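You operate a simulated robot arm through the tools that you are given. There is no shell and no other tool. Be economical: measure what you need, move in short steps, check, and stop when the job is done.

You are at the controls of a simulated two-armed robot. One attempt, no reset.

Task
Measure tall body 45 and drop in the liner that the display names.
Fine: gauge arm down on its rim, arm up again, body into the gauge nest, liner inside. Set down upright: what you pick out.

It is judged by the outcome, as a careful person would: the job done as asked, and still so three seconds after it is handed in. It fails if anything else is knocked over, pushed out of place, dropped, spilled or broken.

Robot
Two 7-joint arms with two-finger parallel grippers on one trunk, on a base that drives. Base frame: it is fixed to the floor where the robot stands at the start and does not move with it; the origin is under the middle of the robot, x ahead of it, y to its left, z up; the surface under the hand at the start is at about z = 850. Readings come in mm, degrees, newtons and seconds.
The left shoulder is at the start at [110, 169, 1576], the right one opposite. With the tool pointing down near the work surface each hand reaches from about 300 to 680 mm from the robot's upright axis, wherever it stands, measured 20 degrees to its own side. Places, roughly: floor of the gauge nest [600, 600, 800]; height gauge arm [700, -100, 1100]; middle of the gauge plate [700, 0, 900]. Payload 1.57 kg a hand.
Tool frame (each hand has its own): the origin (TCP) lies between the finger pads and is the grasp point; the fingertips stand 30 mm ahead of it; z points along the fingers, y is the line along which they close. The gripper opens to 80 mm. The fingers are 17 mm wide and 12 mm thick; the gripper's body (40 by 82 mm) begins 80 mm behind the TCP.
Orientation is that of the tool frame in the base frame, as [roll, pitch, yaw] about the fixed x, y, z axes, in that order (R = Rz(yaw) Ry(pitch) Rx(roll)). With the fingers straight down and closing along the base's y, the tool's x points along the base's -x, its y along +y and its z along -z.

Tools
- The arms move only by the tool play_rows. It takes "left_rows", "right_rows" or both (then of equal length, played together; a hand with none holds still); each is a list of rows, each a list of 3 entries, a list of its own where there are three numbers: the shift along the tool's x, y, z in mm, then the turn, a rotation vector about the tool's x, y, z in degrees, then the gripper command, from -1 (shut) to 1 (fully open), values between in proportion. In form: [[[dx, dy, dz], [rx, ry, rz], claw], ...]. A call has 1 to 20 rows; each row shifts and turns the commanded pose from where the row before left it, along the tool's axes as they then stand. Rows are played at 5 a second. More than 50 mm and 8.6 degrees between two rows, or a gripper value outside its range, and nothing of the call is played. A pose out of reach is approached as far as the arm can. The call stops where the force on the tool passes 90 N (or 10 N more than at its start, if that is more) or the arm is blocked; 0.2 s more then pass. The fingers move at their own pace (about 72 mm/s each) and stop on an object; they squeeze with about 35 N. The grip force told is the motor's: it shows also when the fingers shut on nothing. Time passes only in rows, and 0.2 s behind the last, so rows that do not move let the fingers close. The reply holds the time, the measured pose of the TCP, the force on the tool along the base axes, the opening and the grip force, in the units named above and with some noise, with the torque about the TCP (base axes, N m) and any sound that the robot's microphone picked up.
- Cameras (640 x 400 px; columns grow to the right, rows downward): "scene" is now at [145.1, 14.9, 1782.1]; the picture's right is [0.24, -0.97, 0.00], its down [-0.68, -0.16, -0.72] and it looks along [0.70, 0.17, -0.70] (base axes); focal length 248 px, centre (320, 200). "left" rides on the left gripper at [72, 7, -122] in its tool frame; the picture's right is [-0.09, 1.00, 0.00], its down [-0.84, -0.08, -0.54] and it looks along [-0.54, -0.05, 0.84] (tool axes); focal length 238 px, centre (320, 200). "right" rides on the right gripper at [72, -7, -122] in its tool frame; the picture's right is [0.09, 1.00, 0.00], its down [-0.84, 0.08, -0.54] and it looks along [-0.54, 0.05, 0.84] (tool axes); focal length 238 px, centre (320, 200). There is no depth. A picture from a camera that has moved, and an enlarged one, comes with that camera's place and axes in the base frame and with its lens. The place of the scene camera against the robot may be out by one fixed shift of up to 25 mm in any direction.
- get_image(camera): a new picture of that camera. It takes no simulated time.
- raise_lower(by): slides the trunk up (or, below 0, down) by that many mm; the arms and the scene camera ride with it, the base frame stays. It gives what a move gives, with no picture.
- base_move(legs): drives the robot by 1 to 6 legs, each [ahead, left, turn to the left] in mm, mm and degrees, along the robot's own axes; the way and the turn of a leg run together, so that a leg with both is an arc; at most 1500 mm and 180 degrees a leg. The arms and the cameras ride along, it lands a little off, and it stops where it bumps. It gives what a move gives.
- head_to(pan, tilt): turns the head with the scene camera to pan (to the left, within 86 degrees either way) and tilt (down, from -29 to 69), counted from straight ahead of the robot. It gives what a move gives.
- inspect(camera, box): a new picture of the part [left, top, right, bottom] of that camera's present view, enlarged. It takes no simulated time.
- close_job(): hands the job in; it is judged then, once.

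Work in short steps. Places have to be worked out from the pictures, the camera data and where the tool is seen: move nearer, look again, correct. Check each grasp and each placing, and mend what went wrong. You have 120 turns and 88 pictures in all, those below and enlarged ones among them. Open the grippers and draw the arms clear of the work before you hand the job in, unless the task says otherwise; then end with one line.

The tools are called after "Request:" by a JSON object that holds its "method" and its "body". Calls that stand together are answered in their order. play_rows: Moves the arms, as the interface text tells. Its arguments: {"type":"object","properties":{"left_rows":{"type":"array","items":{"type":"array"}},"right_rows":{"type":"array","items":{"type":"array"}}},"required":[]} The other tools are called the same way: raise_lower (by) slides the trunk up or down; base_move (legs) drives the base; head_to (pan, tilt) turns the head that bears the scene camera; get_image (camera) takes a picture; inspect (camera, box) takes an enlarged picture of a part of a camera's view; close_job () hands the job in.

At the start:

```text
time_s: 0.0
left_tool_pos: [479.8, 535.5, 999.8]
left_tool_rot: [-180.0, 0.0, -179.9]
left_wrist_force: [-0.5, 0.1, 0.0]
left_ft_torque: [0.01, 0.02, -0.02]
left_opening: 79.9
left_finger_force: 0.0
right_tool_pos: [657.9, -65.9, 1329.5]
right_tool_rot: [180.0, 0.0, -180.0]
right_wrist_force: [0.1, 0.1, -0.1]
right_ft_torque: [0.01, -0.01, -0.01]
right_opening: 80.2
right_finger_force: 0.0
trunk travel left (down, up): [-890.0, 0.0]
robot x, y, heading: [1.8, -1.3, -0.2]
head pan, tilt: [13.6, 44.2]
```

scene: 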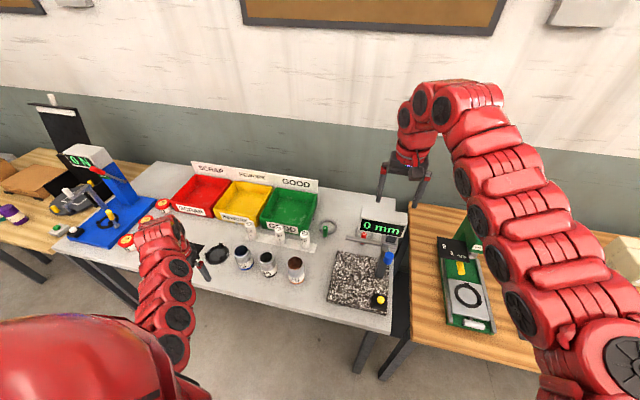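
right: 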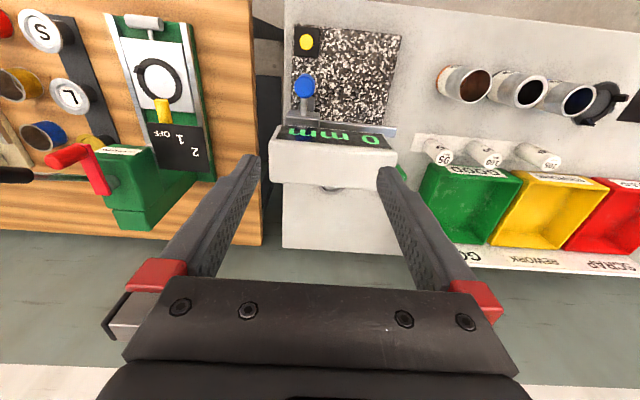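
left: 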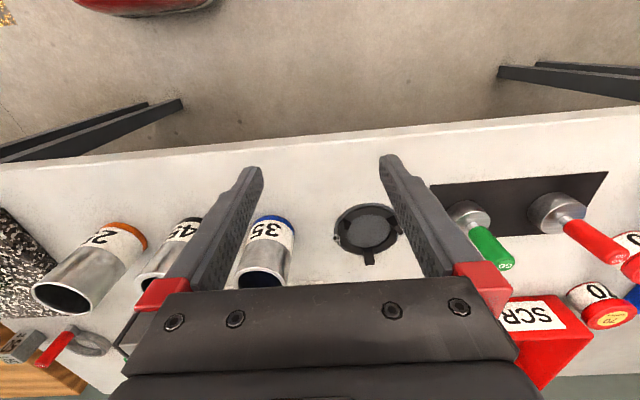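

The pictures show three bodies, a nest, a gauge with a plate and small white liners. I enlarge those areas to read them.

Request:
{"method": "inspect", "body": {"camera": "scene", "box": [190, 200, 430, 340]}}

Request:
{"method": "inspect", "body": {"camera": "right", "box": [270, 10, 640, 240]}}

```text
2.67 times, centred on (310, 270) of scene
camera zoom: at [145.1, 14.9, 1782.1], right [0.24, -0.97, 0.0], down [-0.68, -0.16, -0.72], along [0.7, 0.17, -0.7], focal length 662 px, centre (347, 13)
```

zoom: 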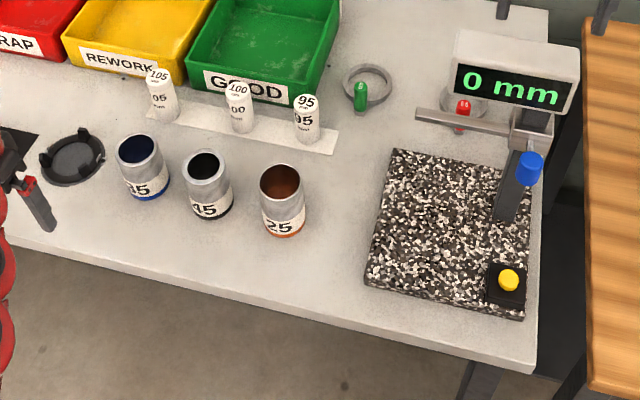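

```text
1.73 times, centred on (455, 125) of right
camera zoom: at [584.7, -71.8, 1452.0], right [-0.09, 1.0, 0.0], down [0.84, 0.08, 0.54], along [0.54, 0.05, -0.84], focal length 412 px, centre (86, 330)
```

zoom: 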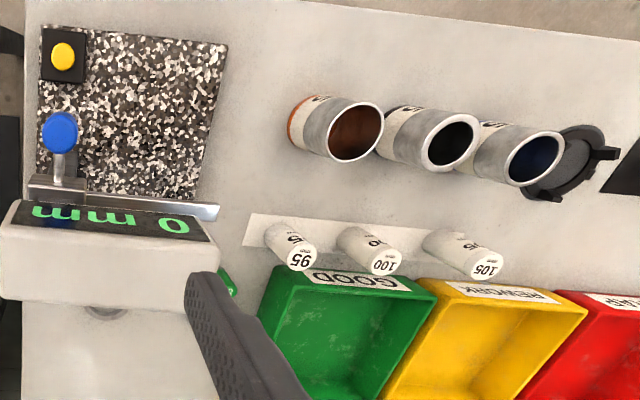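

Liners are 95, 100 and 105. I look closer at the height gauge and nest to see how they work.

Request:
{"method": "inspect", "body": {"camera": "scene", "box": [320, 195, 420, 325]}}

Request:
{"method": "inspect", "body": {"camera": "left", "box": [0, 180, 420, 390]}}

Request:
{"method": "inspect", "body": {"camera": "right", "box": [260, 10, 420, 220]}}

```text
3.08 times, centred on (370, 260) of scene
camera zoom: at [145.1, 14.9, 1782.1], right [0.24, -0.97, 0.0], down [-0.68, -0.16, -0.72], along [0.7, 0.17, -0.7], focal length 764 px, centre (166, 15)
```

zoom: 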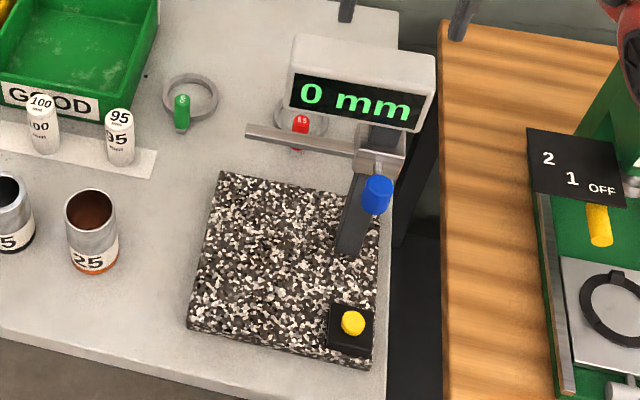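

```text
1.52 times, centred on (210, 285) of left
camera zoom: at [407.7, 542.5, 1123.0], right [0.09, 1.0, 0.0], down [0.84, -0.08, 0.54], along [0.54, -0.05, -0.84], focal length 363 px, centre (488, 70)
```

zoom: 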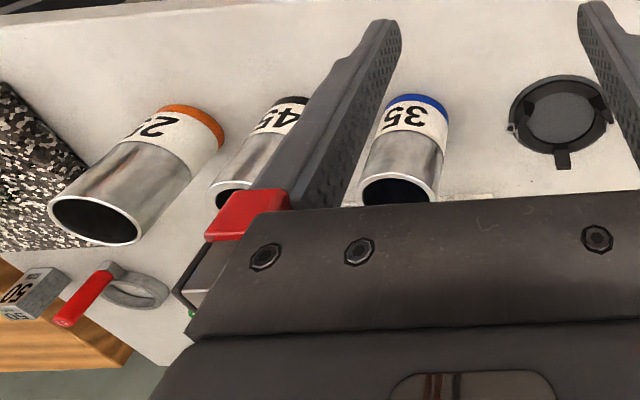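

```text
1.90 times, centred on (340, 115) of right
camera zoom: at [584.7, -71.8, 1452.0], right [-0.09, 1.0, 0.0], down [0.84, 0.08, 0.54], along [0.54, 0.05, -0.84], focal length 454 px, centre (282, 362)
```

zoom: 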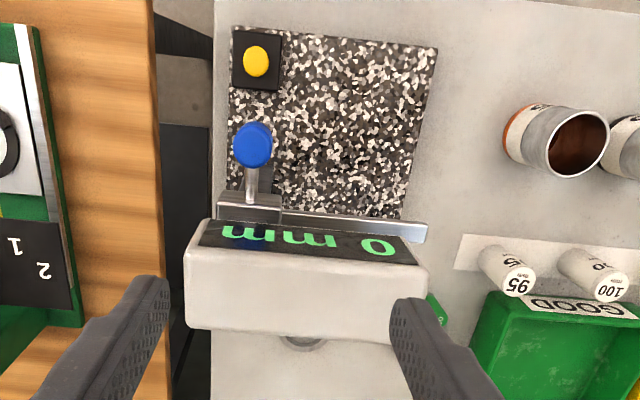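

The arm of the gauge slides on a column and carries a blue knob that points toward me. I move the right hand back and down for a better view of it from nearer.

Request:
{"method": "play_rows", "body": {"right_rows": [[[45, 0, 0], [0, 0, 0], 1], [[45, 0, 0], [0, 0, 0], 1], [[45, 0, 20], [0, 0, 0], 1], [[45, 0, 20], [0, 0, 0], 1], [[20, 0, 40], [0, 0, 0], 1], [[0, 0, 45], [0, 0, 0], 1], [[0, 0, 45], [0, 0, 0], 1]]}}

Request:
{"method": "get_image", "body": {"camera": "right"}}

Request:
{"method": "get_image", "body": {"camera": "scene"}}

```text
time_s: 1.6
left_tool_pos: [478.9, 535.4, 998.4]
left_tool_rot: [180.0, 0.0, -180.0]
left_wrist_force: [-0.6, -0.2, 0.7]
left_ft_torque: [0.02, -0.02, 0.02]
left_opening: 79.8
left_finger_force: 0.1
right_tool_pos: [610.1, -61.6, 1310.0]
right_tool_rot: [180.0, 0.0, 179.9]
right_wrist_force: [-0.2, 0.9, 0.5]
right_ft_torque: [0.01, 0.01, -0.01]
right_opening: 80.0
right_finger_force: 0.1
right hand out of reach, approached as far as the arm can: row 1, 2, 3, 4, 5, 6, 7
trunk travel left (down, up): [-890.0, 0.0]
robot x, y, heading: [1.6, -2.0, -0.0]
head pan, tilt: [13.6, 44.2]
```

```text
79 pictures are left
camera right: at [537.3, -67.4, 1431.9], right [-0.09, 1.0, 0.0], down [0.84, 0.08, 0.54], along [0.54, 0.05, -0.84], focal length 238 px, centre (320, 200)
```

right: 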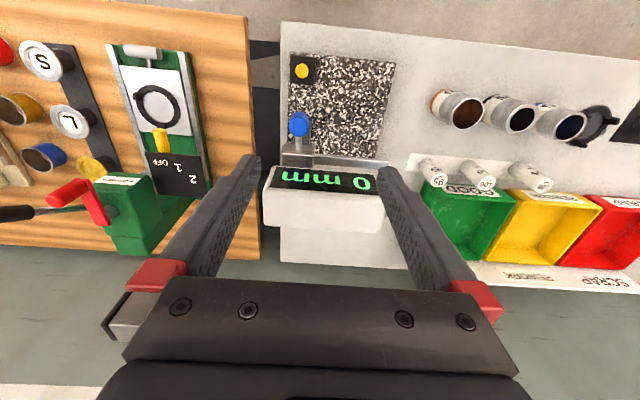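

```text
78 pictures are left
camera scene: at [144.5, 14.5, 1782.1], right [0.24, -0.97, 0.0], down [-0.68, -0.16, -0.72], along [0.7, 0.17, -0.7], focal length 248 px, centre (320, 200)
```

scene: 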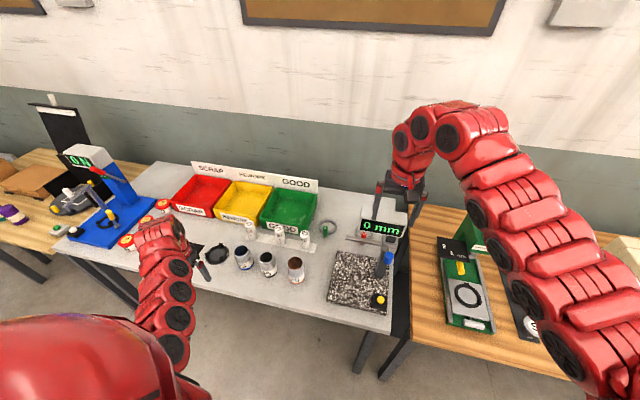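

The knob works out at about (630, -89, 1096), the bar at x≈681 from y -90 to 52, and body 45 at about (620, 335). I raise the left hand and move it in front of body 45 for an accurate look.

Request:
{"method": "play_rows", "body": {"left_rows": [[[0, 0, -40], [0, 0, 0], 1], [[0, 0, -40], [0, 0, 0], 1], [[0, -45, 0], [0, 0, 0], 1], [[0, -45, 0], [0, 0, 0], 1], [[0, -45, 0], [0, 0, 0], 1], [[0, -45, 0], [0, 0, 0], 1], [[0, -20, 0], [0, 0, 0], 1]]}}

Request:
{"method": "get_image", "body": {"camera": "left"}}

```text
time_s: 3.2
left_tool_pos: [479.4, 334.3, 1076.8]
left_tool_rot: [179.6, -0.1, 179.9]
left_wrist_force: [-0.6, 0.0, 0.0]
left_ft_torque: [-0.01, 0.01, -0.02]
left_opening: 80.3
left_finger_force: 0.0
right_tool_pos: [610.9, -61.3, 1310.0]
right_tool_rot: [179.9, 0.0, 179.9]
right_wrist_force: [0.0, 0.1, -0.1]
right_ft_torque: [0.03, 0.01, -0.01]
right_opening: 80.2
right_finger_force: 0.1
trunk travel left (down, up): [-890.0, 0.0]
robot x, y, heading: [3.1, -2.7, -0.1]
head pan, tilt: [13.6, 44.2]
```

```text
77 pictures are left
camera left: at [406.9, 340.5, 1199.9], right [0.09, 1.0, 0.0], down [0.84, -0.08, 0.54], along [0.54, -0.05, -0.84], focal length 238 px, centre (320, 200)
```

left: 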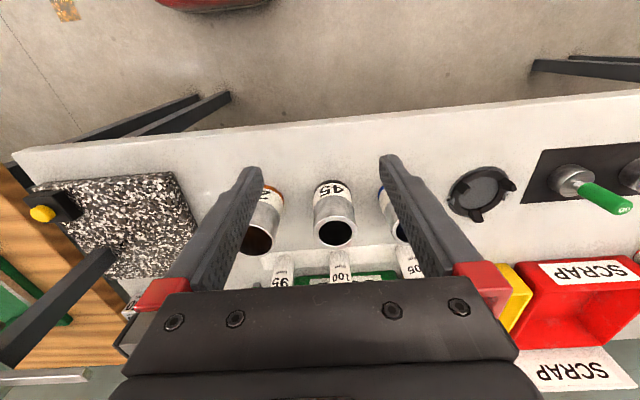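

Body 45's base front works out near (596, 341) with its rim at about z 950, and the nest at about (635, 590). I tilt the left hand 45° forward so its wrist stays clear of the gauge bar later, then look again.

Request:
{"method": "play_rows", "body": {"left_rows": [[[0, 0, 0], [0, -7.5, 0], 1], [[0, 0, 0], [0, -7.5, 0], 1], [[0, 0, 0], [0, -7.5, 0], 1], [[0, 0, 0], [0, -7.5, 0], 1], [[0, 0, 0], [0, -7.5, 0], 1], [[0, 0, 0], [0, -7.5, 0], 1], [[0, 7, 0], [0, 0, 0], 1]]}}

Request:
{"method": "get_image", "body": {"camera": "left"}}

```text
time_s: 4.8
left_tool_pos: [486.8, 346.7, 1080.0]
left_tool_rot: [180.0, 29.8, 179.9]
left_wrist_force: [-0.3, 0.4, 1.6]
left_ft_torque: [-0.01, 0.03, 0.0]
left_opening: 80.1
left_finger_force: 0.1
left hand out of reach, approached as far as the arm can: row 4, 5, 6
right_tool_pos: [609.0, -61.0, 1309.3]
right_tool_rot: [179.9, 0.0, 179.9]
right_wrist_force: [0.6, 0.1, 0.3]
right_ft_torque: [0.03, 0.03, 0.0]
right_opening: 79.9
right_finger_force: 0.1
trunk travel left (down, up): [-890.0, 0.0]
robot x, y, heading: [-0.3, -0.3, -0.1]
head pan, tilt: [13.6, 44.2]
```

```text
76 pictures are left
camera left: at [363.7, 353.9, 1150.3], right [0.08, 1.0, 0.05], down [0.46, -0.08, 0.89], along [0.89, -0.05, -0.46], focal length 238 px, centre (320, 200)
```

left: 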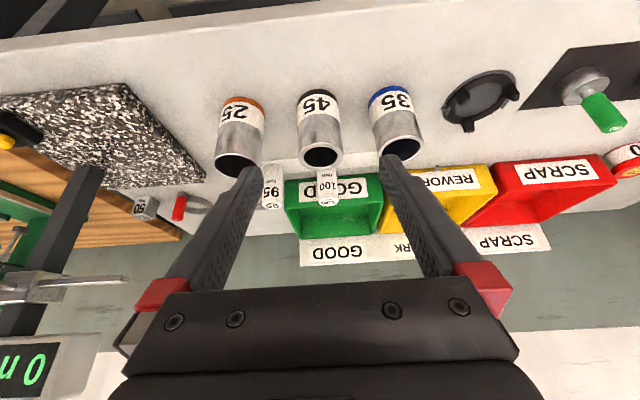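

Tilt stopped at 30° because the arm is cramped under a high shoulder. I back off 150 mm (hands clear of the table edge at x≈497) and lower the trunk 250 mm.

Request:
{"method": "base_move", "body": {"legs": [[-150, 0, 0]]}}

Request:
{"method": "raise_lower", "body": {"by": -250}}

Request:
{"method": "get_image", "body": {"camera": "scene"}}

```text
time_s: 6.2
left_tool_pos: [339.3, 346.5, 1077.7]
left_tool_rot: [179.9, 29.7, 179.8]
left_wrist_force: [0.8, 0.2, -0.3]
left_ft_torque: [0.0, 0.05, -0.01]
left_opening: 80.1
left_finger_force: 0.0
right_tool_pos: [463.2, -61.2, 1307.9]
right_tool_rot: [180.0, -0.1, 179.9]
right_wrist_force: [0.8, 0.0, -0.4]
right_ft_torque: [-0.01, 0.01, -0.01]
right_opening: 80.1
right_finger_force: 0.0
trunk travel left (down, up): [-890.0, 0.0]
robot x, y, heading: [-150.1, 0.3, -0.0]
head pan, tilt: [13.6, 44.2]
```

```text
time_s: 8.8
left_tool_pos: [338.3, 345.0, 827.5]
left_tool_rot: [-180.0, 29.8, 179.8]
left_wrist_force: [-0.9, 1.1, -0.4]
left_ft_torque: [-0.04, -0.02, -0.01]
left_opening: 80.1
left_finger_force: 0.0
right_tool_pos: [460.6, -61.6, 1059.5]
right_tool_rot: [179.9, 0.0, 179.9]
right_wrist_force: [0.4, 0.4, 0.0]
right_ft_torque: [0.02, 0.0, -0.01]
right_opening: 79.9
right_finger_force: 0.1
trunk travel left (down, up): [-640.0, 250.0]
robot x, y, heading: [-148.4, -3.8, -0.0]
head pan, tilt: [13.6, 44.2]
```

```text
75 pictures are left
camera scene: at [-4.5, 14.8, 1532.1], right [0.24, -0.97, 0.0], down [-0.68, -0.16, -0.72], along [0.7, 0.17, -0.7], focal length 248 px, centre (320, 200)
```

scene: 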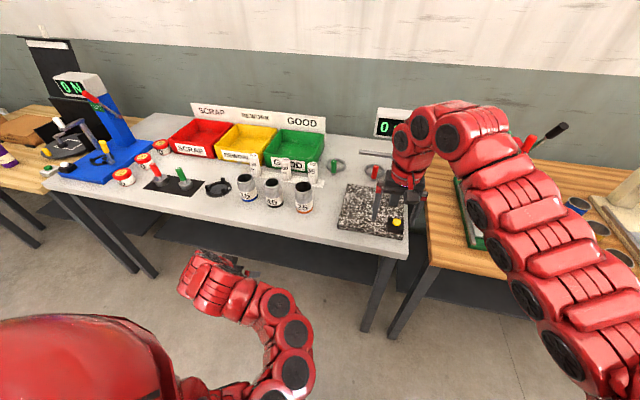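

Now the left hand can tilt the remaining 15° and rise to about z 1000 in front of body 45.

Request:
{"method": "play_rows", "body": {"left_rows": [[[0, 0, 0], [0, -7.6, 0], 1], [[0, 0, 0], [0, -7.6, 0], 1], [[-32, 0, -32], [0, 0, 0], 1], [[-32, 0, -32], [0, 0, 0], 1], [[-32, 0, -32], [0, 0, 0], 1], [[-32, 0, -32], [0, 0, 0], 1]]}}

Request:
{"method": "get_image", "body": {"camera": "left"}}

Request:
{"method": "get_image", "body": {"camera": "right"}}

```text
time_s: 10.2
left_tool_pos: [381.0, 384.4, 940.0]
left_tool_rot: [177.0, 37.6, -177.7]
left_wrist_force: [0.3, -0.6, 0.6]
left_ft_torque: [-0.02, -0.02, -0.01]
left_opening: 79.9
left_finger_force: 0.0
left hand out of reach, approached as far as the arm can: row 1, 2, 3, 4, 5, 6
right_tool_pos: [460.8, -61.5, 1060.7]
right_tool_rot: [179.9, 0.0, 179.9]
right_wrist_force: [-0.5, -0.6, 0.5]
right_ft_torque: [0.02, -0.01, 0.0]
right_opening: 80.2
right_finger_force: 0.0
trunk travel left (down, up): [-640.0, 250.0]
robot x, y, heading: [-150.3, -1.6, -0.0]
head pan, tilt: [13.6, 44.2]
```

```text
74 pictures are left
camera left: at [248.9, 379.7, 994.3], right [0.0, 1.0, 0.1], down [0.34, -0.09, 0.94], along [0.94, 0.03, -0.34], focal length 238 px, centre (320, 200)
```

left: 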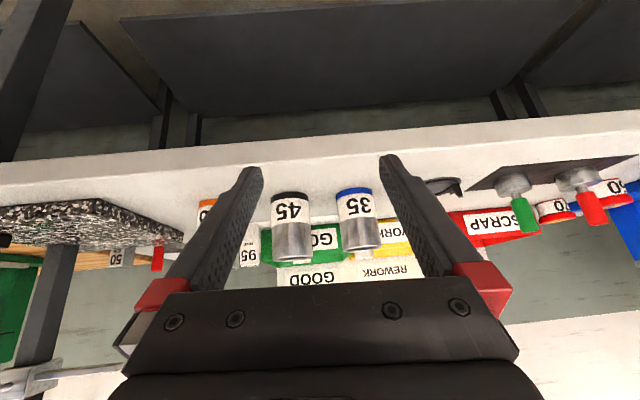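

```text
73 pictures are left
camera right: at [388.5, -67.8, 1181.6], right [-0.09, 1.0, 0.0], down [0.84, 0.08, 0.54], along [0.54, 0.05, -0.84], focal length 238 px, centre (320, 200)
```

right: 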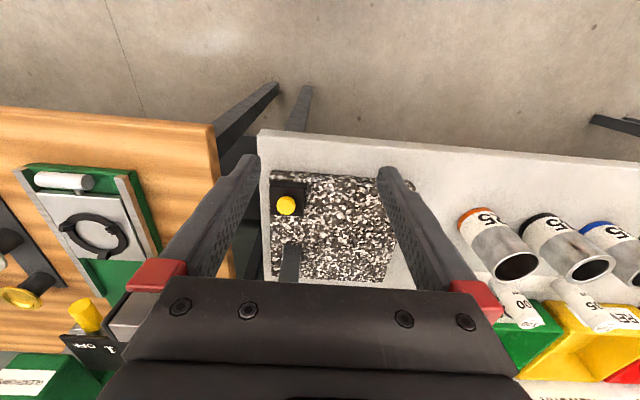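

The hand is still cramped close in; I extend it forward toward (540, 342, 960), which should free the tilt.

Request:
{"method": "play_rows", "body": {"left_rows": [[[-35, -10, 20], [0, 0, 0], 1], [[-35, -10, 20], [0, 0, 0], 1], [[-35, -10, 20], [0, 0, 0], 1], [[-35, -10, 20], [0, 0, 0], 1]]}}

```text
time_s: 11.2
left_tool_pos: [544.8, 356.4, 959.5]
left_tool_rot: [176.8, 37.7, -177.6]
left_wrist_force: [0.5, -0.5, 0.0]
left_ft_torque: [-0.02, 0.03, -0.06]
left_opening: 80.2
left_finger_force: 0.1
right_tool_pos: [462.5, -62.0, 1059.5]
right_tool_rot: [-179.9, -0.1, 179.9]
right_wrist_force: [0.1, -0.8, -0.3]
right_ft_torque: [-0.03, 0.03, -0.03]
right_opening: 80.1
right_finger_force: 0.1
trunk travel left (down, up): [-640.0, 250.0]
robot x, y, heading: [-148.8, -0.3, 0.0]
head pan, tilt: [13.6, 44.2]
```

Forward works. I correct the small roll and yaw errors, finish the tilt to 45° and shift sideways to y≈342.

Request:
{"method": "play_rows", "body": {"left_rows": [[[0, -7, 0], [2.35, -3.65, 0.95], 1], [[0, -7, 0], [2.35, -3.65, 0.95], 1], [[0, 0, 0], [0, 0, 0], 1]]}}

Request:
{"method": "get_image", "body": {"camera": "left"}}

Request:
{"method": "get_image", "body": {"camera": "scene"}}

```text
time_s: 11.9
left_tool_pos: [543.3, 341.3, 959.5]
left_tool_rot: [179.5, 45.0, 179.5]
left_wrist_force: [0.8, 0.0, -0.5]
left_ft_torque: [0.01, 0.0, -0.01]
left_opening: 80.0
left_finger_force: 0.1
right_tool_pos: [461.8, -60.9, 1059.7]
right_tool_rot: [179.9, 0.0, 180.0]
right_wrist_force: [1.0, -0.4, 0.3]
right_ft_torque: [-0.02, -0.01, -0.02]
right_opening: 80.0
right_finger_force: 0.0
trunk travel left (down, up): [-640.0, 250.0]
robot x, y, heading: [-149.0, -4.0, -0.1]
head pan, tilt: [13.6, 44.2]
```

```text
72 pictures are left
camera left: at [406.3, 348.6, 996.4], right [0.07, 1.0, 0.07], down [0.21, -0.08, 0.97], along [0.98, -0.05, -0.21], focal length 238 px, centre (320, 200)
```

left: 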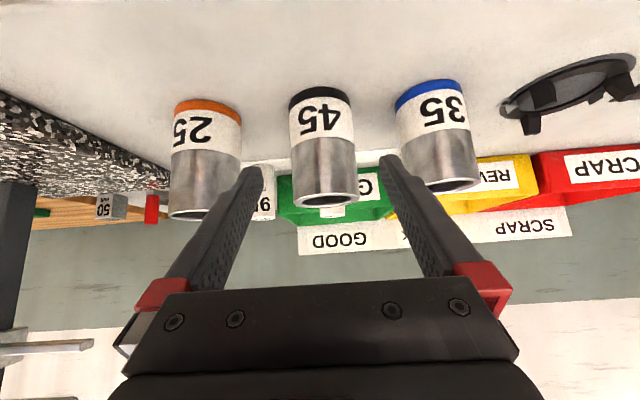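

```text
71 pictures are left
camera scene: at [-4.3, 14.7, 1532.1], right [0.24, -0.97, 0.0], down [-0.68, -0.16, -0.72], along [0.7, 0.17, -0.7], focal length 248 px, centre (320, 200)
```

scene: 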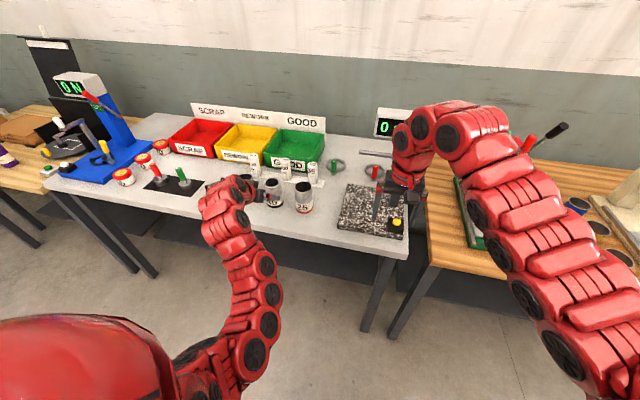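

Body 45 is about 60 mm across, axis near (632, 344), rim z≈948. I move in along the tool axis with fingers open to TCP ≈ (632, 344, 905).

Request:
{"method": "play_rows", "body": {"left_rows": [[[-12, 1.5, 0], [0, 0, 0], 1], [[-13, 1.5, 0], [0, 0, 0], 1], [[0, 0, 34], [0, 0, 0], 1], [[0, 0, 34], [0, 0, 0], 1], [[0, 0, 33], [0, 0, 0], 1]]}}

Request:
{"method": "get_image", "body": {"camera": "left"}}

```text
time_s: 13.2
left_tool_pos: [631.8, 345.9, 906.0]
left_tool_rot: [179.5, 45.1, 179.6]
left_wrist_force: [0.5, 0.1, -0.3]
left_ft_torque: [0.01, -0.04, -0.01]
left_opening: 80.3
left_finger_force: 0.0
right_tool_pos: [460.8, -61.6, 1058.8]
right_tool_rot: [-180.0, -0.1, 180.0]
right_wrist_force: [0.2, 0.0, -0.4]
right_ft_torque: [-0.02, 0.0, -0.02]
right_opening: 79.9
right_finger_force: 0.0
trunk travel left (down, up): [-640.0, 250.0]
robot x, y, heading: [-148.6, 1.3, -0.2]
head pan, tilt: [13.6, 44.2]
```

```text
70 pictures are left
camera left: at [495.3, 353.4, 943.1], right [0.07, 1.0, 0.07], down [0.21, -0.08, 0.97], along [0.98, -0.05, -0.21], focal length 238 px, centre (320, 200)
```

left: 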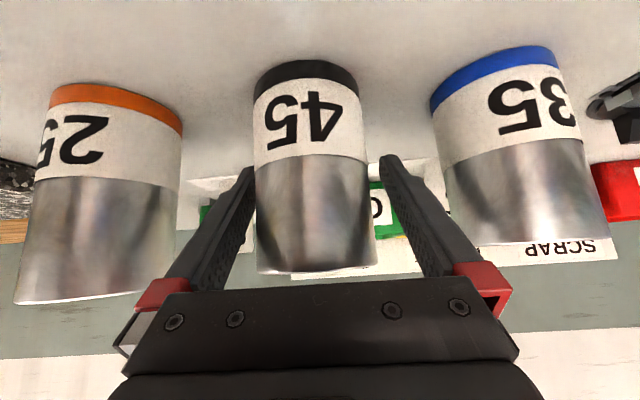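

The fingers straddle body 45 evenly. I close them.

Request:
{"method": "play_rows", "body": {"left_rows": [[[0, 0, 0], [0, 0, 0], 0.5], [[0, 0, 0], [0, 0, 0], 0], [[0, 0, 0], [0, 0, 0], -1], [[0, 0, 0], [0, 0, 0], -1]]}}

```text
time_s: 14.2
left_tool_pos: [631.3, 344.2, 906.9]
left_tool_rot: [179.7, 45.0, 179.5]
left_wrist_force: [0.6, -1.5, 3.7]
left_ft_torque: [-0.15, -0.06, 0.03]
left_opening: 60.5
left_finger_force: 34.8
right_tool_pos: [461.0, -61.6, 1060.2]
right_tool_rot: [179.9, 0.0, 179.8]
right_wrist_force: [0.8, 0.0, 0.0]
right_ft_torque: [0.02, 0.01, 0.03]
right_opening: 80.2
right_finger_force: 0.1
trunk travel left (down, up): [-640.0, 250.0]
robot x, y, heading: [-150.2, 1.6, 0.2]
head pan, tilt: [13.6, 44.2]
```

Gripped at 60.5 mm. I lift 70 mm while the right hand moves aside to y≈-200 to make room.

Request:
{"method": "play_rows", "body": {"left_rows": [[[-8, 0, -8], [0, 0, 0], -1], [[-21, 0, -21], [0, 0, 0], -1], [[-21, 0, -21], [0, 0, 0], -1], [[0, 0, 0], [0, 0, 0], -1]], "right_rows": [[[0, -40, 0], [0, 0, 0], 1], [[0, -45, 0], [0, 0, 0], 1], [[0, -45, 0], [0, 0, 0], 1], [[0, -20, 0], [0, 0, 0], 1]]}}

Request:
{"method": "get_image", "body": {"camera": "left"}}

Request:
{"method": "get_image", "body": {"camera": "right"}}

```text
time_s: 15.2
left_tool_pos: [631.7, 345.0, 977.1]
left_tool_rot: [179.6, 45.0, 179.5]
left_wrist_force: [0.6, -0.8, 0.3]
left_ft_torque: [-0.01, 0.02, 0.01]
left_opening: 60.5
left_finger_force: 34.9
right_tool_pos: [470.6, -210.7, 1058.4]
right_tool_rot: [179.8, 0.0, 180.0]
right_wrist_force: [0.3, -0.1, 0.1]
right_ft_torque: [-0.02, -0.02, -0.02]
right_opening: 80.2
right_finger_force: 0.0
right hand out of reach, approached as far as the arm can: row 1, 2
trunk travel left (down, up): [-640.0, 250.0]
robot x, y, heading: [-145.9, -1.0, 0.0]
head pan, tilt: [13.6, 44.2]
```

```text
69 pictures are left
camera left: at [494.8, 352.0, 1014.2], right [0.07, 1.0, 0.07], down [0.21, -0.08, 0.97], along [0.98, -0.05, -0.21], focal length 238 px, centre (320, 200)
```

left: 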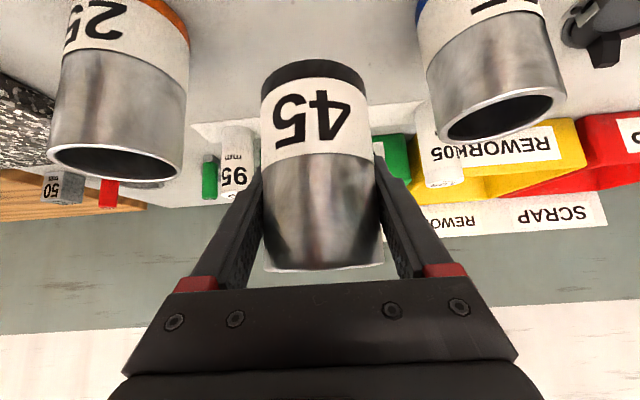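

```text
68 pictures are left
camera right: at [398.7, -217.1, 1181.6], right [-0.09, 1.0, 0.0], down [0.84, 0.08, 0.54], along [0.54, 0.05, -0.84], focal length 238 px, centre (320, 200)
```

right: 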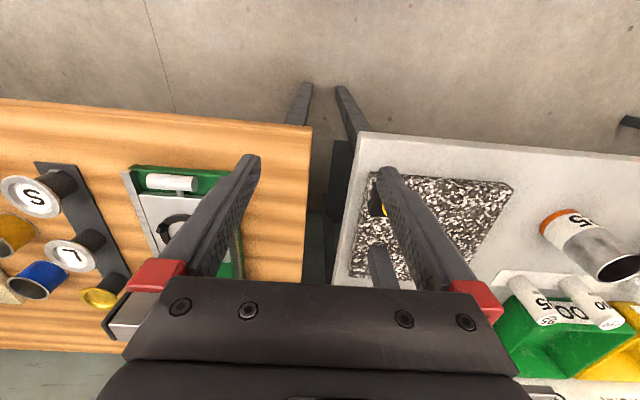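

Body 45 is held upright. I draw it back 85 mm to pass in front of body 25, then move sideways to y≈15 in front of the plate.

Request:
{"method": "play_rows", "body": {"left_rows": [[[30, 0, -30], [0, 0, 0], -1], [[30, 0, -30], [0, 0, 0], -1], [[0, -40, 0], [0, 0, 0], -1], [[0, -42, 0], [0, 0, 0], -1], [[0, -42, 0], [0, 0, 0], -1], [[0, -42, 0], [0, 0, 0], -1], [[0, -42, 0], [0, 0, 0], -1], [[0, -42, 0], [0, 0, 0], -1], [[0, -42, 0], [0, 0, 0], -1], [[0, -38, 0], [0, 0, 0], -1]]}}

Request:
{"method": "get_image", "body": {"camera": "left"}}

Request:
{"method": "get_image", "body": {"camera": "scene"}}

```text
time_s: 17.4
left_tool_pos: [544.8, 13.3, 974.8]
left_tool_rot: [179.5, 45.0, 179.5]
left_wrist_force: [-0.8, 0.0, -0.7]
left_ft_torque: [0.01, 0.0, 0.0]
left_opening: 60.5
left_finger_force: 35.1
right_tool_pos: [471.0, -212.1, 1059.8]
right_tool_rot: [179.8, 0.0, 179.9]
right_wrist_force: [-0.7, 0.3, 0.3]
right_ft_torque: [-0.02, -0.02, 0.0]
right_opening: 79.9
right_finger_force: 0.1
trunk travel left (down, up): [-640.0, 250.0]
robot x, y, heading: [-148.6, -0.4, 0.1]
head pan, tilt: [13.6, 44.2]
```

```text
67 pictures are left
camera left: at [408.5, 21.9, 1013.2], right [0.07, 1.0, 0.07], down [0.21, -0.08, 0.97], along [0.98, -0.05, -0.21], focal length 238 px, centre (320, 200)
```

left: 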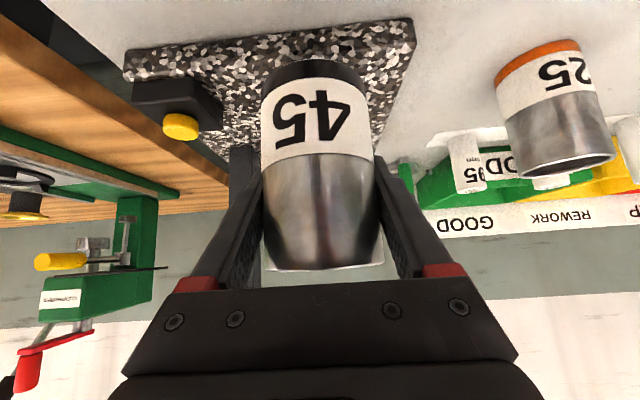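

```text
66 pictures are left
camera scene: at [-4.4, 13.7, 1532.1], right [0.24, -0.97, 0.0], down [-0.68, -0.16, -0.72], along [0.7, 0.17, -0.7], focal length 248 px, centre (320, 200)
```

scene: 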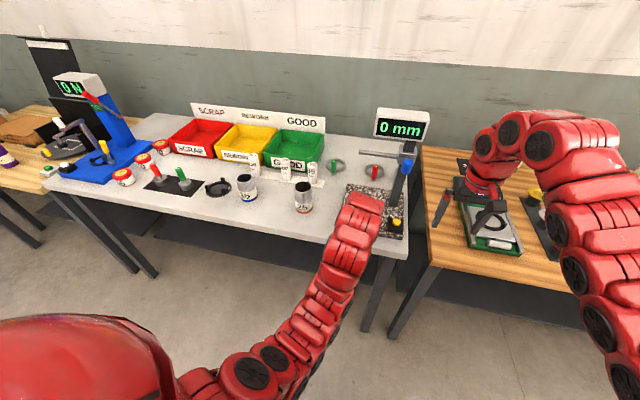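

Clear in front of the plate, whose top is about z 880. I enlarge the scene view to see the gauge bar's geometry over the plate.

Request:
{"method": "inspect", "body": {"camera": "scene", "box": [330, 100, 440, 250]}}

```text
2.67 times, centred on (385, 175) of scene
camera zoom: at [-4.4, 13.7, 1532.1], right [0.24, -0.97, 0.0], down [-0.68, -0.16, -0.72], along [0.7, 0.17, -0.7], focal length 662 px, centre (147, 267)
```

zoom: 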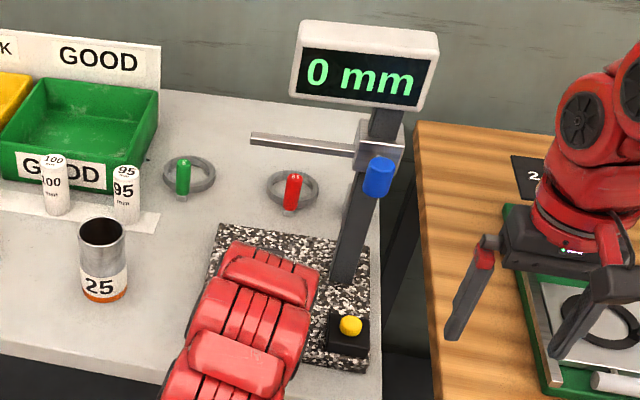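

The bar computes consistently at x≈683, z≈1089, tip y≈51. I carry the body forward to x≈683 and lower it to just above the plate.

Request:
{"method": "play_rows", "body": {"left_rows": [[[-24.4, 0, 24.4], [0, 0, 0], -1], [[-24.4, 0, 24.4], [0, 0, 0], -1], [[-24.4, 0, 24.4], [0, 0, 0], -1], [[-24.4, 0, 24.4], [0, 0, 0], -1], [[10, 0, 10], [0, 0, 0], -1], [[8, 0, 8], [0, 0, 0], -1], [[0, 0, 0], [0, 0, 0], -1]]}}

Request:
{"method": "get_image", "body": {"camera": "left"}}

Request:
{"method": "inspect", "body": {"camera": "scene", "box": [330, 100, 440, 250]}}

```text
time_s: 18.9
left_tool_pos: [684.1, 15.6, 950.1]
left_tool_rot: [179.6, 45.1, 179.4]
left_wrist_force: [0.1, 0.3, -0.8]
left_ft_torque: [-0.01, 0.01, 0.02]
left_opening: 60.6
left_finger_force: 34.8
right_tool_pos: [470.5, -211.7, 1060.2]
right_tool_rot: [179.9, 0.0, 179.9]
right_wrist_force: [-0.2, -0.6, -0.2]
right_ft_torque: [-0.04, 0.04, -0.01]
right_opening: 79.8
right_finger_force: 0.1
trunk travel left (down, up): [-640.0, 250.0]
robot x, y, heading: [-149.4, -0.5, 0.0]
head pan, tilt: [13.6, 44.2]
```

```text
64 pictures are left
camera left: at [547.0, 22.1, 987.5], right [0.07, 1.0, 0.07], down [0.21, -0.08, 0.97], along [0.98, -0.05, -0.21], focal length 238 px, centre (320, 200)
```

left: 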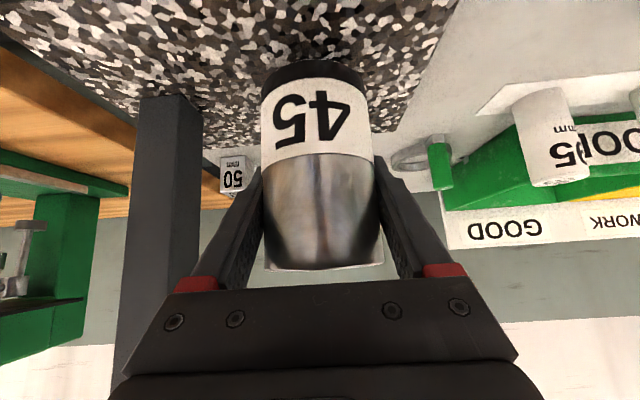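

```text
2.67 times, centred on (385, 175) of scene
camera zoom: at [-4.5, 14.7, 1532.1], right [0.24, -0.97, 0.0], down [-0.68, -0.16, -0.72], along [0.7, 0.17, -0.7], focal length 662 px, centre (147, 267)
```

zoom: 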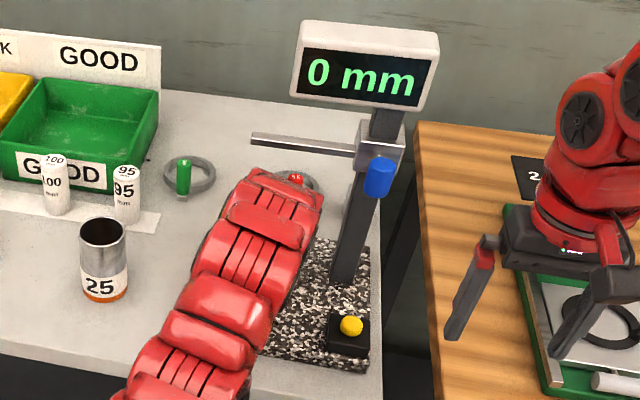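

The body hovers about 13 mm above the plate under the bar line. I lower it gently until the force shows contact.

Request:
{"method": "play_rows", "body": {"left_rows": [[[1.8, 0, 1.8], [0, 0, 0], -1], [[1.8, 0, 1.8], [0, 0, 0], -1], [[1.8, 0, 1.8], [0, 0, 0], -1], [[1.4, 0, 1.4], [0, 0, 0], -1], [[0, 0, 0], [0, 0, 0], -1]]}}

```text
time_s: 20.1
left_tool_pos: [684.7, 13.1, 939.8]
left_tool_rot: [179.6, 45.0, 179.6]
left_wrist_force: [-0.1, 0.5, -0.6]
left_ft_torque: [0.01, -0.06, 0.02]
left_opening: 60.8
left_finger_force: 34.9
right_tool_pos: [471.2, -210.8, 1059.1]
right_tool_rot: [179.9, -0.1, 179.9]
right_wrist_force: [-0.7, 0.2, -0.2]
right_ft_torque: [0.02, -0.02, 0.0]
right_opening: 79.9
right_finger_force: 0.0
trunk travel left (down, up): [-640.0, 250.0]
robot x, y, heading: [-150.9, -1.8, 0.1]
head pan, tilt: [13.6, 44.2]
```

No contact yet; I keep lowering in 1 mm steps.

Request:
{"method": "play_rows", "body": {"left_rows": [[[0.75, 0, 0.75], [0, 0, 0], -1], [[0.75, 0, 0.75], [0, 0, 0], -1], [[0.75, 0, 0.75], [0, 0, 0], -1], [[0, 0, 0], [0, 0, 0], -1]]}}

Request:
{"method": "get_image", "body": {"camera": "left"}}

```text
time_s: 21.1
left_tool_pos: [684.1, 13.7, 935.4]
left_tool_rot: [179.6, 45.0, 179.5]
left_wrist_force: [-1.0, 0.1, -0.3]
left_ft_torque: [0.0, 0.01, -0.03]
left_opening: 60.6
left_finger_force: 34.9
right_tool_pos: [470.2, -210.3, 1060.5]
right_tool_rot: [179.8, -0.1, 180.0]
right_wrist_force: [0.0, -0.2, 0.0]
right_ft_torque: [-0.03, 0.01, 0.0]
right_opening: 79.9
right_finger_force: 0.1
trunk travel left (down, up): [-640.0, 250.0]
robot x, y, heading: [-149.6, 2.0, 0.0]
head pan, tilt: [13.6, 44.2]
```

```text
62 pictures are left
camera left: at [547.5, 21.4, 973.8], right [0.07, 1.0, 0.07], down [0.21, -0.08, 0.97], along [0.98, -0.05, -0.21], focal length 238 px, centre (320, 200)
```

left: 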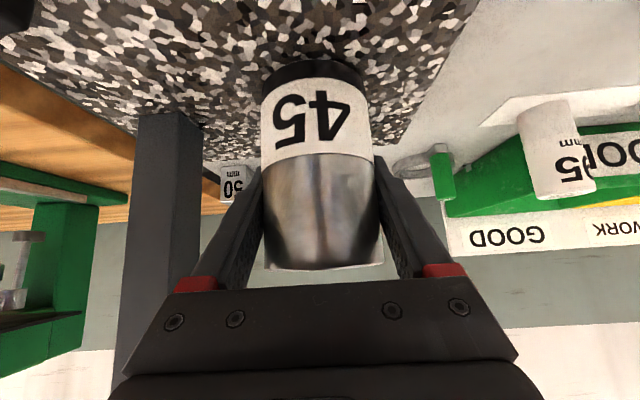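

Still free; continuing down in 1 mm steps.

Request:
{"method": "play_rows", "body": {"left_rows": [[[0.75, 0, 0.75], [0, 0, 0], -1], [[0.75, 0, 0.75], [0, 0, 0], -1], [[0.75, 0, 0.75], [0, 0, 0], -1], [[0, 0, 0], [0, 0, 0], -1]]}}

```text
time_s: 22.1
left_tool_pos: [683.6, 15.6, 933.4]
left_tool_rot: [179.6, 45.0, 179.5]
left_wrist_force: [0.6, 0.0, -0.3]
left_ft_torque: [0.03, -0.01, -0.02]
left_opening: 60.6
left_finger_force: 34.9
right_tool_pos: [471.9, -211.1, 1059.2]
right_tool_rot: [179.8, 0.0, 179.9]
right_wrist_force: [-0.2, -0.2, 0.1]
right_ft_torque: [0.0, 0.0, -0.03]
right_opening: 80.1
right_finger_force: 0.1
trunk travel left (down, up): [-640.0, 250.0]
robot x, y, heading: [-148.7, 4.6, 0.2]
head pan, tilt: [13.6, 44.2]
```

No force yet; a few more millimetres.

Request:
{"method": "play_rows", "body": {"left_rows": [[[0.75, 0, 0.75], [0, 0, 0], -1], [[0.75, 0, 0.75], [0, 0, 0], -1], [[0.75, 0, 0.75], [0, 0, 0], -1], [[0.75, 0, 0.75], [0, 0, 0], -1], [[0, 0, 0], [0, 0, 0], -1]]}}

Request:
{"method": "get_image", "body": {"camera": "left"}}

```text
time_s: 23.4
left_tool_pos: [683.7, 14.2, 931.9]
left_tool_rot: [179.6, 45.4, 179.5]
left_wrist_force: [4.9, 0.1, 14.8]
left_ft_torque: [-0.32, -0.09, 0.04]
left_opening: 60.9
left_finger_force: 34.5
right_tool_pos: [470.7, -211.4, 1061.9]
right_tool_rot: [179.9, 0.1, 179.9]
right_wrist_force: [0.0, 1.0, -0.2]
right_ft_torque: [0.01, 0.04, -0.02]
right_opening: 80.1
right_finger_force: 0.0
trunk travel left (down, up): [-640.0, 250.0]
robot x, y, heading: [-146.3, -1.8, 0.1]
head pan, tilt: [13.6, 44.2]
```

```text
61 pictures are left
camera left: at [546.7, 21.4, 968.2], right [0.07, 1.0, 0.07], down [0.2, -0.08, 0.98], along [0.98, -0.05, -0.21], focal length 238 px, centre (320, 200)
```

left: 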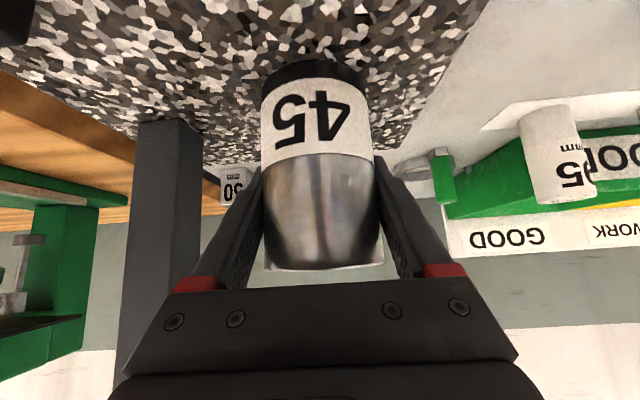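

Contact (15 N). I ease off 1 mm, open the fingers and withdraw along the tool axis.

Request:
{"method": "play_rows", "body": {"left_rows": [[[-0.7, 0, -0.7], [0, 0, 0], -1], [[0, 0, 0], [0, 0, 0], 0.5], [[0, 0, 0], [0, 0, 0], 1], [[0, 0, 0], [0, 0, 0], 1], [[0, 0, -15], [0, 0, 0], 1], [[0, 0, -35], [0, 0, 0], 1], [[0, 0, -35], [0, 0, 0], 1], [[0, 0, -35], [0, 0, 0], 1]]}}

Request:
{"method": "get_image", "body": {"camera": "left"}}

```text
time_s: 25.1
left_tool_pos: [598.6, 15.1, 1015.5]
left_tool_rot: [179.5, 45.0, 179.5]
left_wrist_force: [-0.4, 0.1, -0.8]
left_ft_torque: [0.01, 0.0, -0.01]
left_opening: 79.8
left_finger_force: 0.1
right_tool_pos: [470.6, -211.4, 1059.2]
right_tool_rot: [-180.0, 0.0, 179.9]
right_wrist_force: [0.3, -0.2, 0.4]
right_ft_torque: [0.07, 0.01, -0.01]
right_opening: 80.0
right_finger_force: 0.0
trunk travel left (down, up): [-640.0, 250.0]
robot x, y, heading: [-149.7, 0.9, 0.0]
head pan, tilt: [13.6, 44.2]
```

```text
60 pictures are left
camera left: at [462.0, 22.0, 1051.7], right [0.07, 1.0, 0.07], down [0.21, -0.08, 0.97], along [0.98, -0.05, -0.21], focal length 238 px, centre (320, 200)
```

left: 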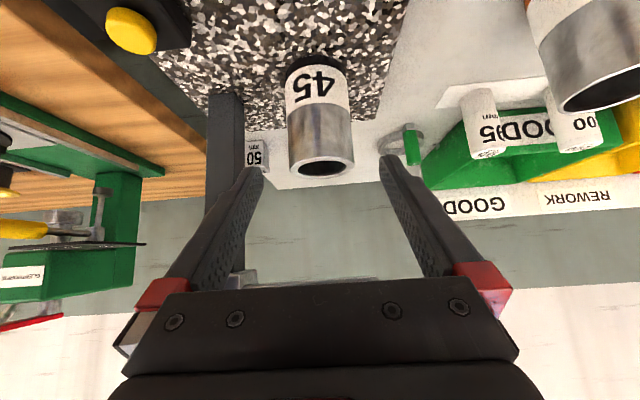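

Body 45 stands under the bar. I move the left hand away to the left, and bring the right hand up in front of the gauge with a 45° tilt to view the knob.

Request:
{"method": "play_rows", "body": {"left_rows": [[[30, 0, -30], [0, 0, 0], 1], [[30, 0, -30], [0, 0, 0], 1], [[0, 45, 0], [0, 0, 0], 1], [[0, 45, 0], [0, 0, 0], 1], [[0, 45, 0], [0, 0, 0], 1], [[0, 45, 0], [0, 0, 0], 1]]}}

Request:
{"method": "play_rows", "body": {"right_rows": [[[-23, 20, -23], [0, 0, 0], 1], [[-23, 20, -23], [0, 0, 0], 1], [[-23, 20, -23], [0, 0, 0], 1], [[0, 0, 0], [0, -7.5, 0], 1], [[0, 0, 0], [0, -7.5, 0], 1], [[0, 0, 0], [0, -7.5, 0], 1], [[0, 0, 0], [0, -7.5, 0], 1], [[0, 0, 0], [0, -7.5, 0], 1], [[0, 0, 0], [0, -7.5, 0], 1]]}}

Request:
{"method": "get_image", "body": {"camera": "right"}}

Request:
{"method": "get_image", "body": {"camera": "scene"}}

```text
time_s: 26.6
left_tool_pos: [514.5, 195.9, 1015.1]
left_tool_rot: [179.6, 45.0, 179.5]
left_wrist_force: [0.2, 0.0, 0.3]
left_ft_torque: [0.0, 0.01, -0.03]
left_opening: 79.9
left_finger_force: 0.0
right_tool_pos: [470.5, -209.0, 1059.2]
right_tool_rot: [-179.9, 0.0, 179.9]
right_wrist_force: [-0.8, 0.2, 0.5]
right_ft_torque: [-0.01, 0.02, 0.03]
right_opening: 79.8
right_finger_force: 0.2
trunk travel left (down, up): [-640.0, 250.0]
robot x, y, heading: [-147.6, 1.3, -0.1]
head pan, tilt: [13.6, 44.2]
```

```text
time_s: 28.6
left_tool_pos: [515.1, 194.1, 1014.9]
left_tool_rot: [179.6, 45.1, 179.5]
left_wrist_force: [0.0, 0.9, -0.5]
left_ft_torque: [0.01, 0.02, 0.02]
left_opening: 80.0
left_finger_force: 0.0
right_tool_pos: [571.0, -151.6, 1095.0]
right_tool_rot: [179.9, 44.9, 179.8]
right_wrist_force: [-0.4, 1.3, -0.2]
right_ft_torque: [0.02, -0.04, 0.01]
right_opening: 80.0
right_finger_force: 0.0
right hand out of reach, approached as far as the arm can: row 1, 2, 3, 7
trunk travel left (down, up): [-640.0, 250.0]
robot x, y, heading: [-147.8, -0.1, 0.0]
head pan, tilt: [13.6, 44.2]
```

```text
59 pictures are left
camera right: at [431.8, -156.8, 1130.4], right [-0.06, 1.0, -0.06], down [0.21, 0.08, 0.98], along [0.98, 0.05, -0.21], focal length 238 px, centre (320, 200)
```

right: 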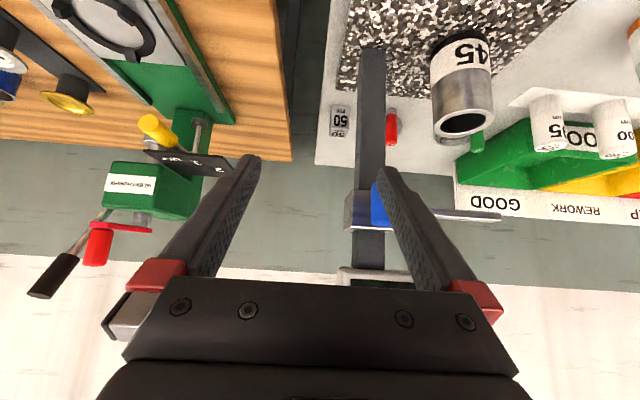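

```text
58 pictures are left
camera scene: at [-4.6, 14.8, 1532.1], right [0.23, -0.97, 0.0], down [-0.68, -0.16, -0.72], along [0.7, 0.17, -0.7], focal length 248 px, centre (320, 200)
```

scene: 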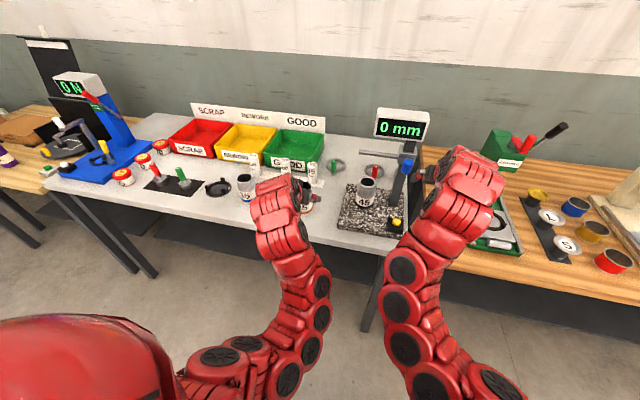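

The knob is a blue upright cylinder about 30 mm across, centre near (628, -88, 1088). I back off slightly and line up at y = -88.

Request:
{"method": "play_rows", "body": {"right_rows": [[[0, 0, -30], [0, 0, 0], 1], [[0, 32, 0], [0, 0, 0], 1], [[0, 31, 0], [0, 0, 0], 1], [[0, 0, 0], [0, 0, 0], 1]]}}

Request:
{"method": "get_image", "body": {"camera": "right"}}

```text
time_s: 29.6
left_tool_pos: [514.1, 194.9, 1014.9]
left_tool_rot: [179.6, 45.0, 179.4]
left_wrist_force: [-1.1, 0.6, 0.0]
left_ft_torque: [-0.01, 0.0, -0.01]
left_opening: 80.0
left_finger_force: 0.1
right_tool_pos: [548.9, -87.0, 1115.9]
right_tool_rot: [179.9, 45.2, 179.9]
right_wrist_force: [0.3, -0.6, -0.4]
right_ft_torque: [0.01, -0.03, 0.01]
right_opening: 79.9
right_finger_force: 0.0
trunk travel left (down, up): [-640.0, 250.0]
robot x, y, heading: [-147.0, 1.1, 0.1]
head pan, tilt: [13.6, 44.2]
```

```text
57 pictures are left
camera right: at [411.1, -93.5, 1151.4], right [-0.06, 1.0, -0.06], down [0.21, 0.08, 0.97], along [0.98, 0.05, -0.21], focal length 238 px, centre (320, 200)
```

right: 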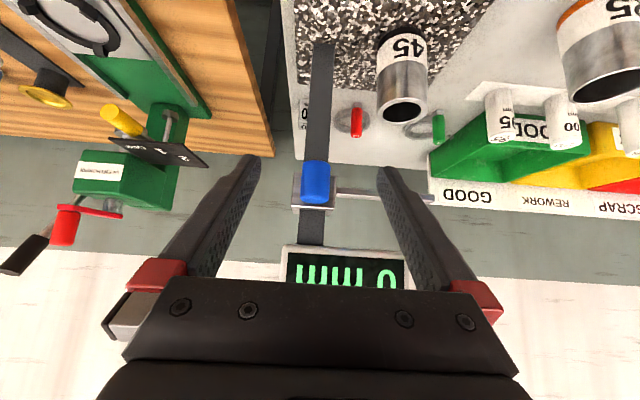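

Aligned on the knob. I go in along the tool axis with fingers open and grip it.

Request:
{"method": "play_rows", "body": {"right_rows": [[[-16.5, 0, 0], [0, 0, 0], 1], [[-16.5, 0, 0], [0, 0, 0], 1], [[0, -0.5, 35], [0, 0, 0], 1], [[0, 0, 35], [0, 0, 0], 1], [[0, 0, 0], [0, 0, 0], 0], [[0, 0, 0], [0, 0, 0], -1], [[0, 0, 0], [0, 0, 0], -1], [[0, 0, 0], [0, 0, 0], -1]]}}

Request:
{"method": "get_image", "body": {"camera": "right"}}

```text
time_s: 31.4
left_tool_pos: [514.0, 195.7, 1015.3]
left_tool_rot: [179.5, 45.0, 179.5]
left_wrist_force: [-0.1, -0.5, -0.8]
left_ft_torque: [0.0, 0.01, 0.01]
left_opening: 80.1
left_finger_force: 0.0
right_tool_pos: [621.9, -88.9, 1090.8]
right_tool_rot: [-180.0, 45.0, 179.9]
right_wrist_force: [-1.1, -1.1, -0.3]
right_ft_torque: [-0.43, -0.11, -0.02]
right_opening: 27.8
right_finger_force: 37.9
trunk travel left (down, up): [-640.0, 250.0]
robot x, y, heading: [-149.0, -2.5, -0.0]
head pan, tilt: [13.6, 44.2]
```

```text
56 pictures are left
camera right: at [483.9, -94.5, 1124.9], right [-0.06, 1.0, -0.06], down [0.21, 0.08, 0.97], along [0.98, 0.05, -0.21], focal length 238 px, centre (320, 200)
```

right: 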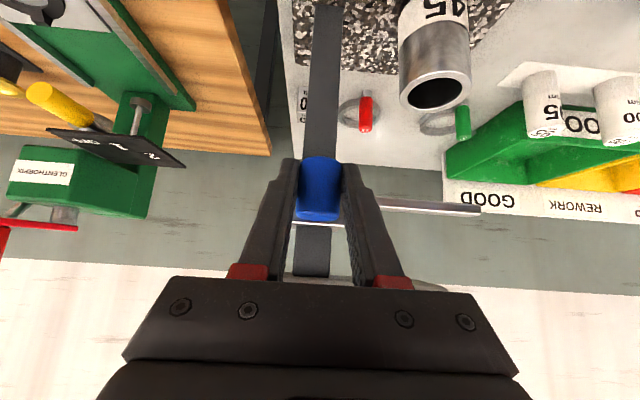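

The knob is gripped (27.8 mm). I lower it 20 mm and see whether the bar follows and what force it takes.

Request:
{"method": "play_rows", "body": {"right_rows": [[[7, 0, 7], [0, 0, 0], -1], [[7, 0, 7], [0, 0, 0], -1], [[0, 0, 0], [0, 0, 0], -1]]}}

Request:
{"method": "get_image", "body": {"camera": "scene"}}

```text
time_s: 32.1
left_tool_pos: [514.2, 194.8, 1015.0]
left_tool_rot: [179.6, 45.0, 179.6]
left_wrist_force: [-0.1, -0.2, -0.4]
left_ft_torque: [0.04, -0.02, 0.04]
left_opening: 80.0
left_finger_force: 0.1
right_tool_pos: [621.4, -88.7, 1071.0]
right_tool_rot: [179.9, 45.0, 179.7]
right_wrist_force: [-2.7, -1.0, 2.1]
right_ft_torque: [-0.43, -0.1, -0.02]
right_opening: 27.7
right_finger_force: 37.9
trunk travel left (down, up): [-640.0, 250.0]
robot x, y, heading: [-150.1, 0.0, -0.0]
head pan, tilt: [13.6, 44.2]
```

```text
55 pictures are left
camera scene: at [-5.2, 14.5, 1532.2], right [0.24, -0.97, 0.0], down [-0.68, -0.16, -0.72], along [0.7, 0.17, -0.7], focal length 248 px, centre (320, 200)
```

scene: 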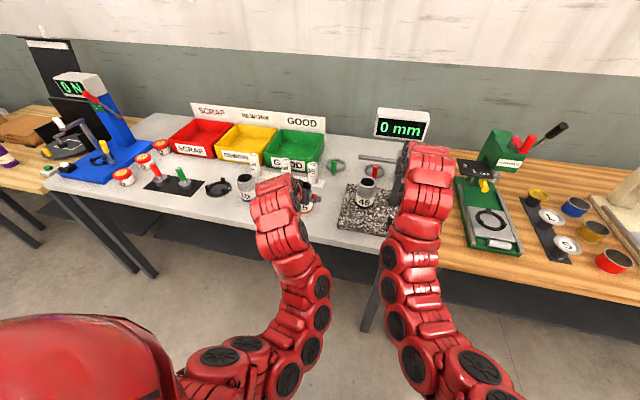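

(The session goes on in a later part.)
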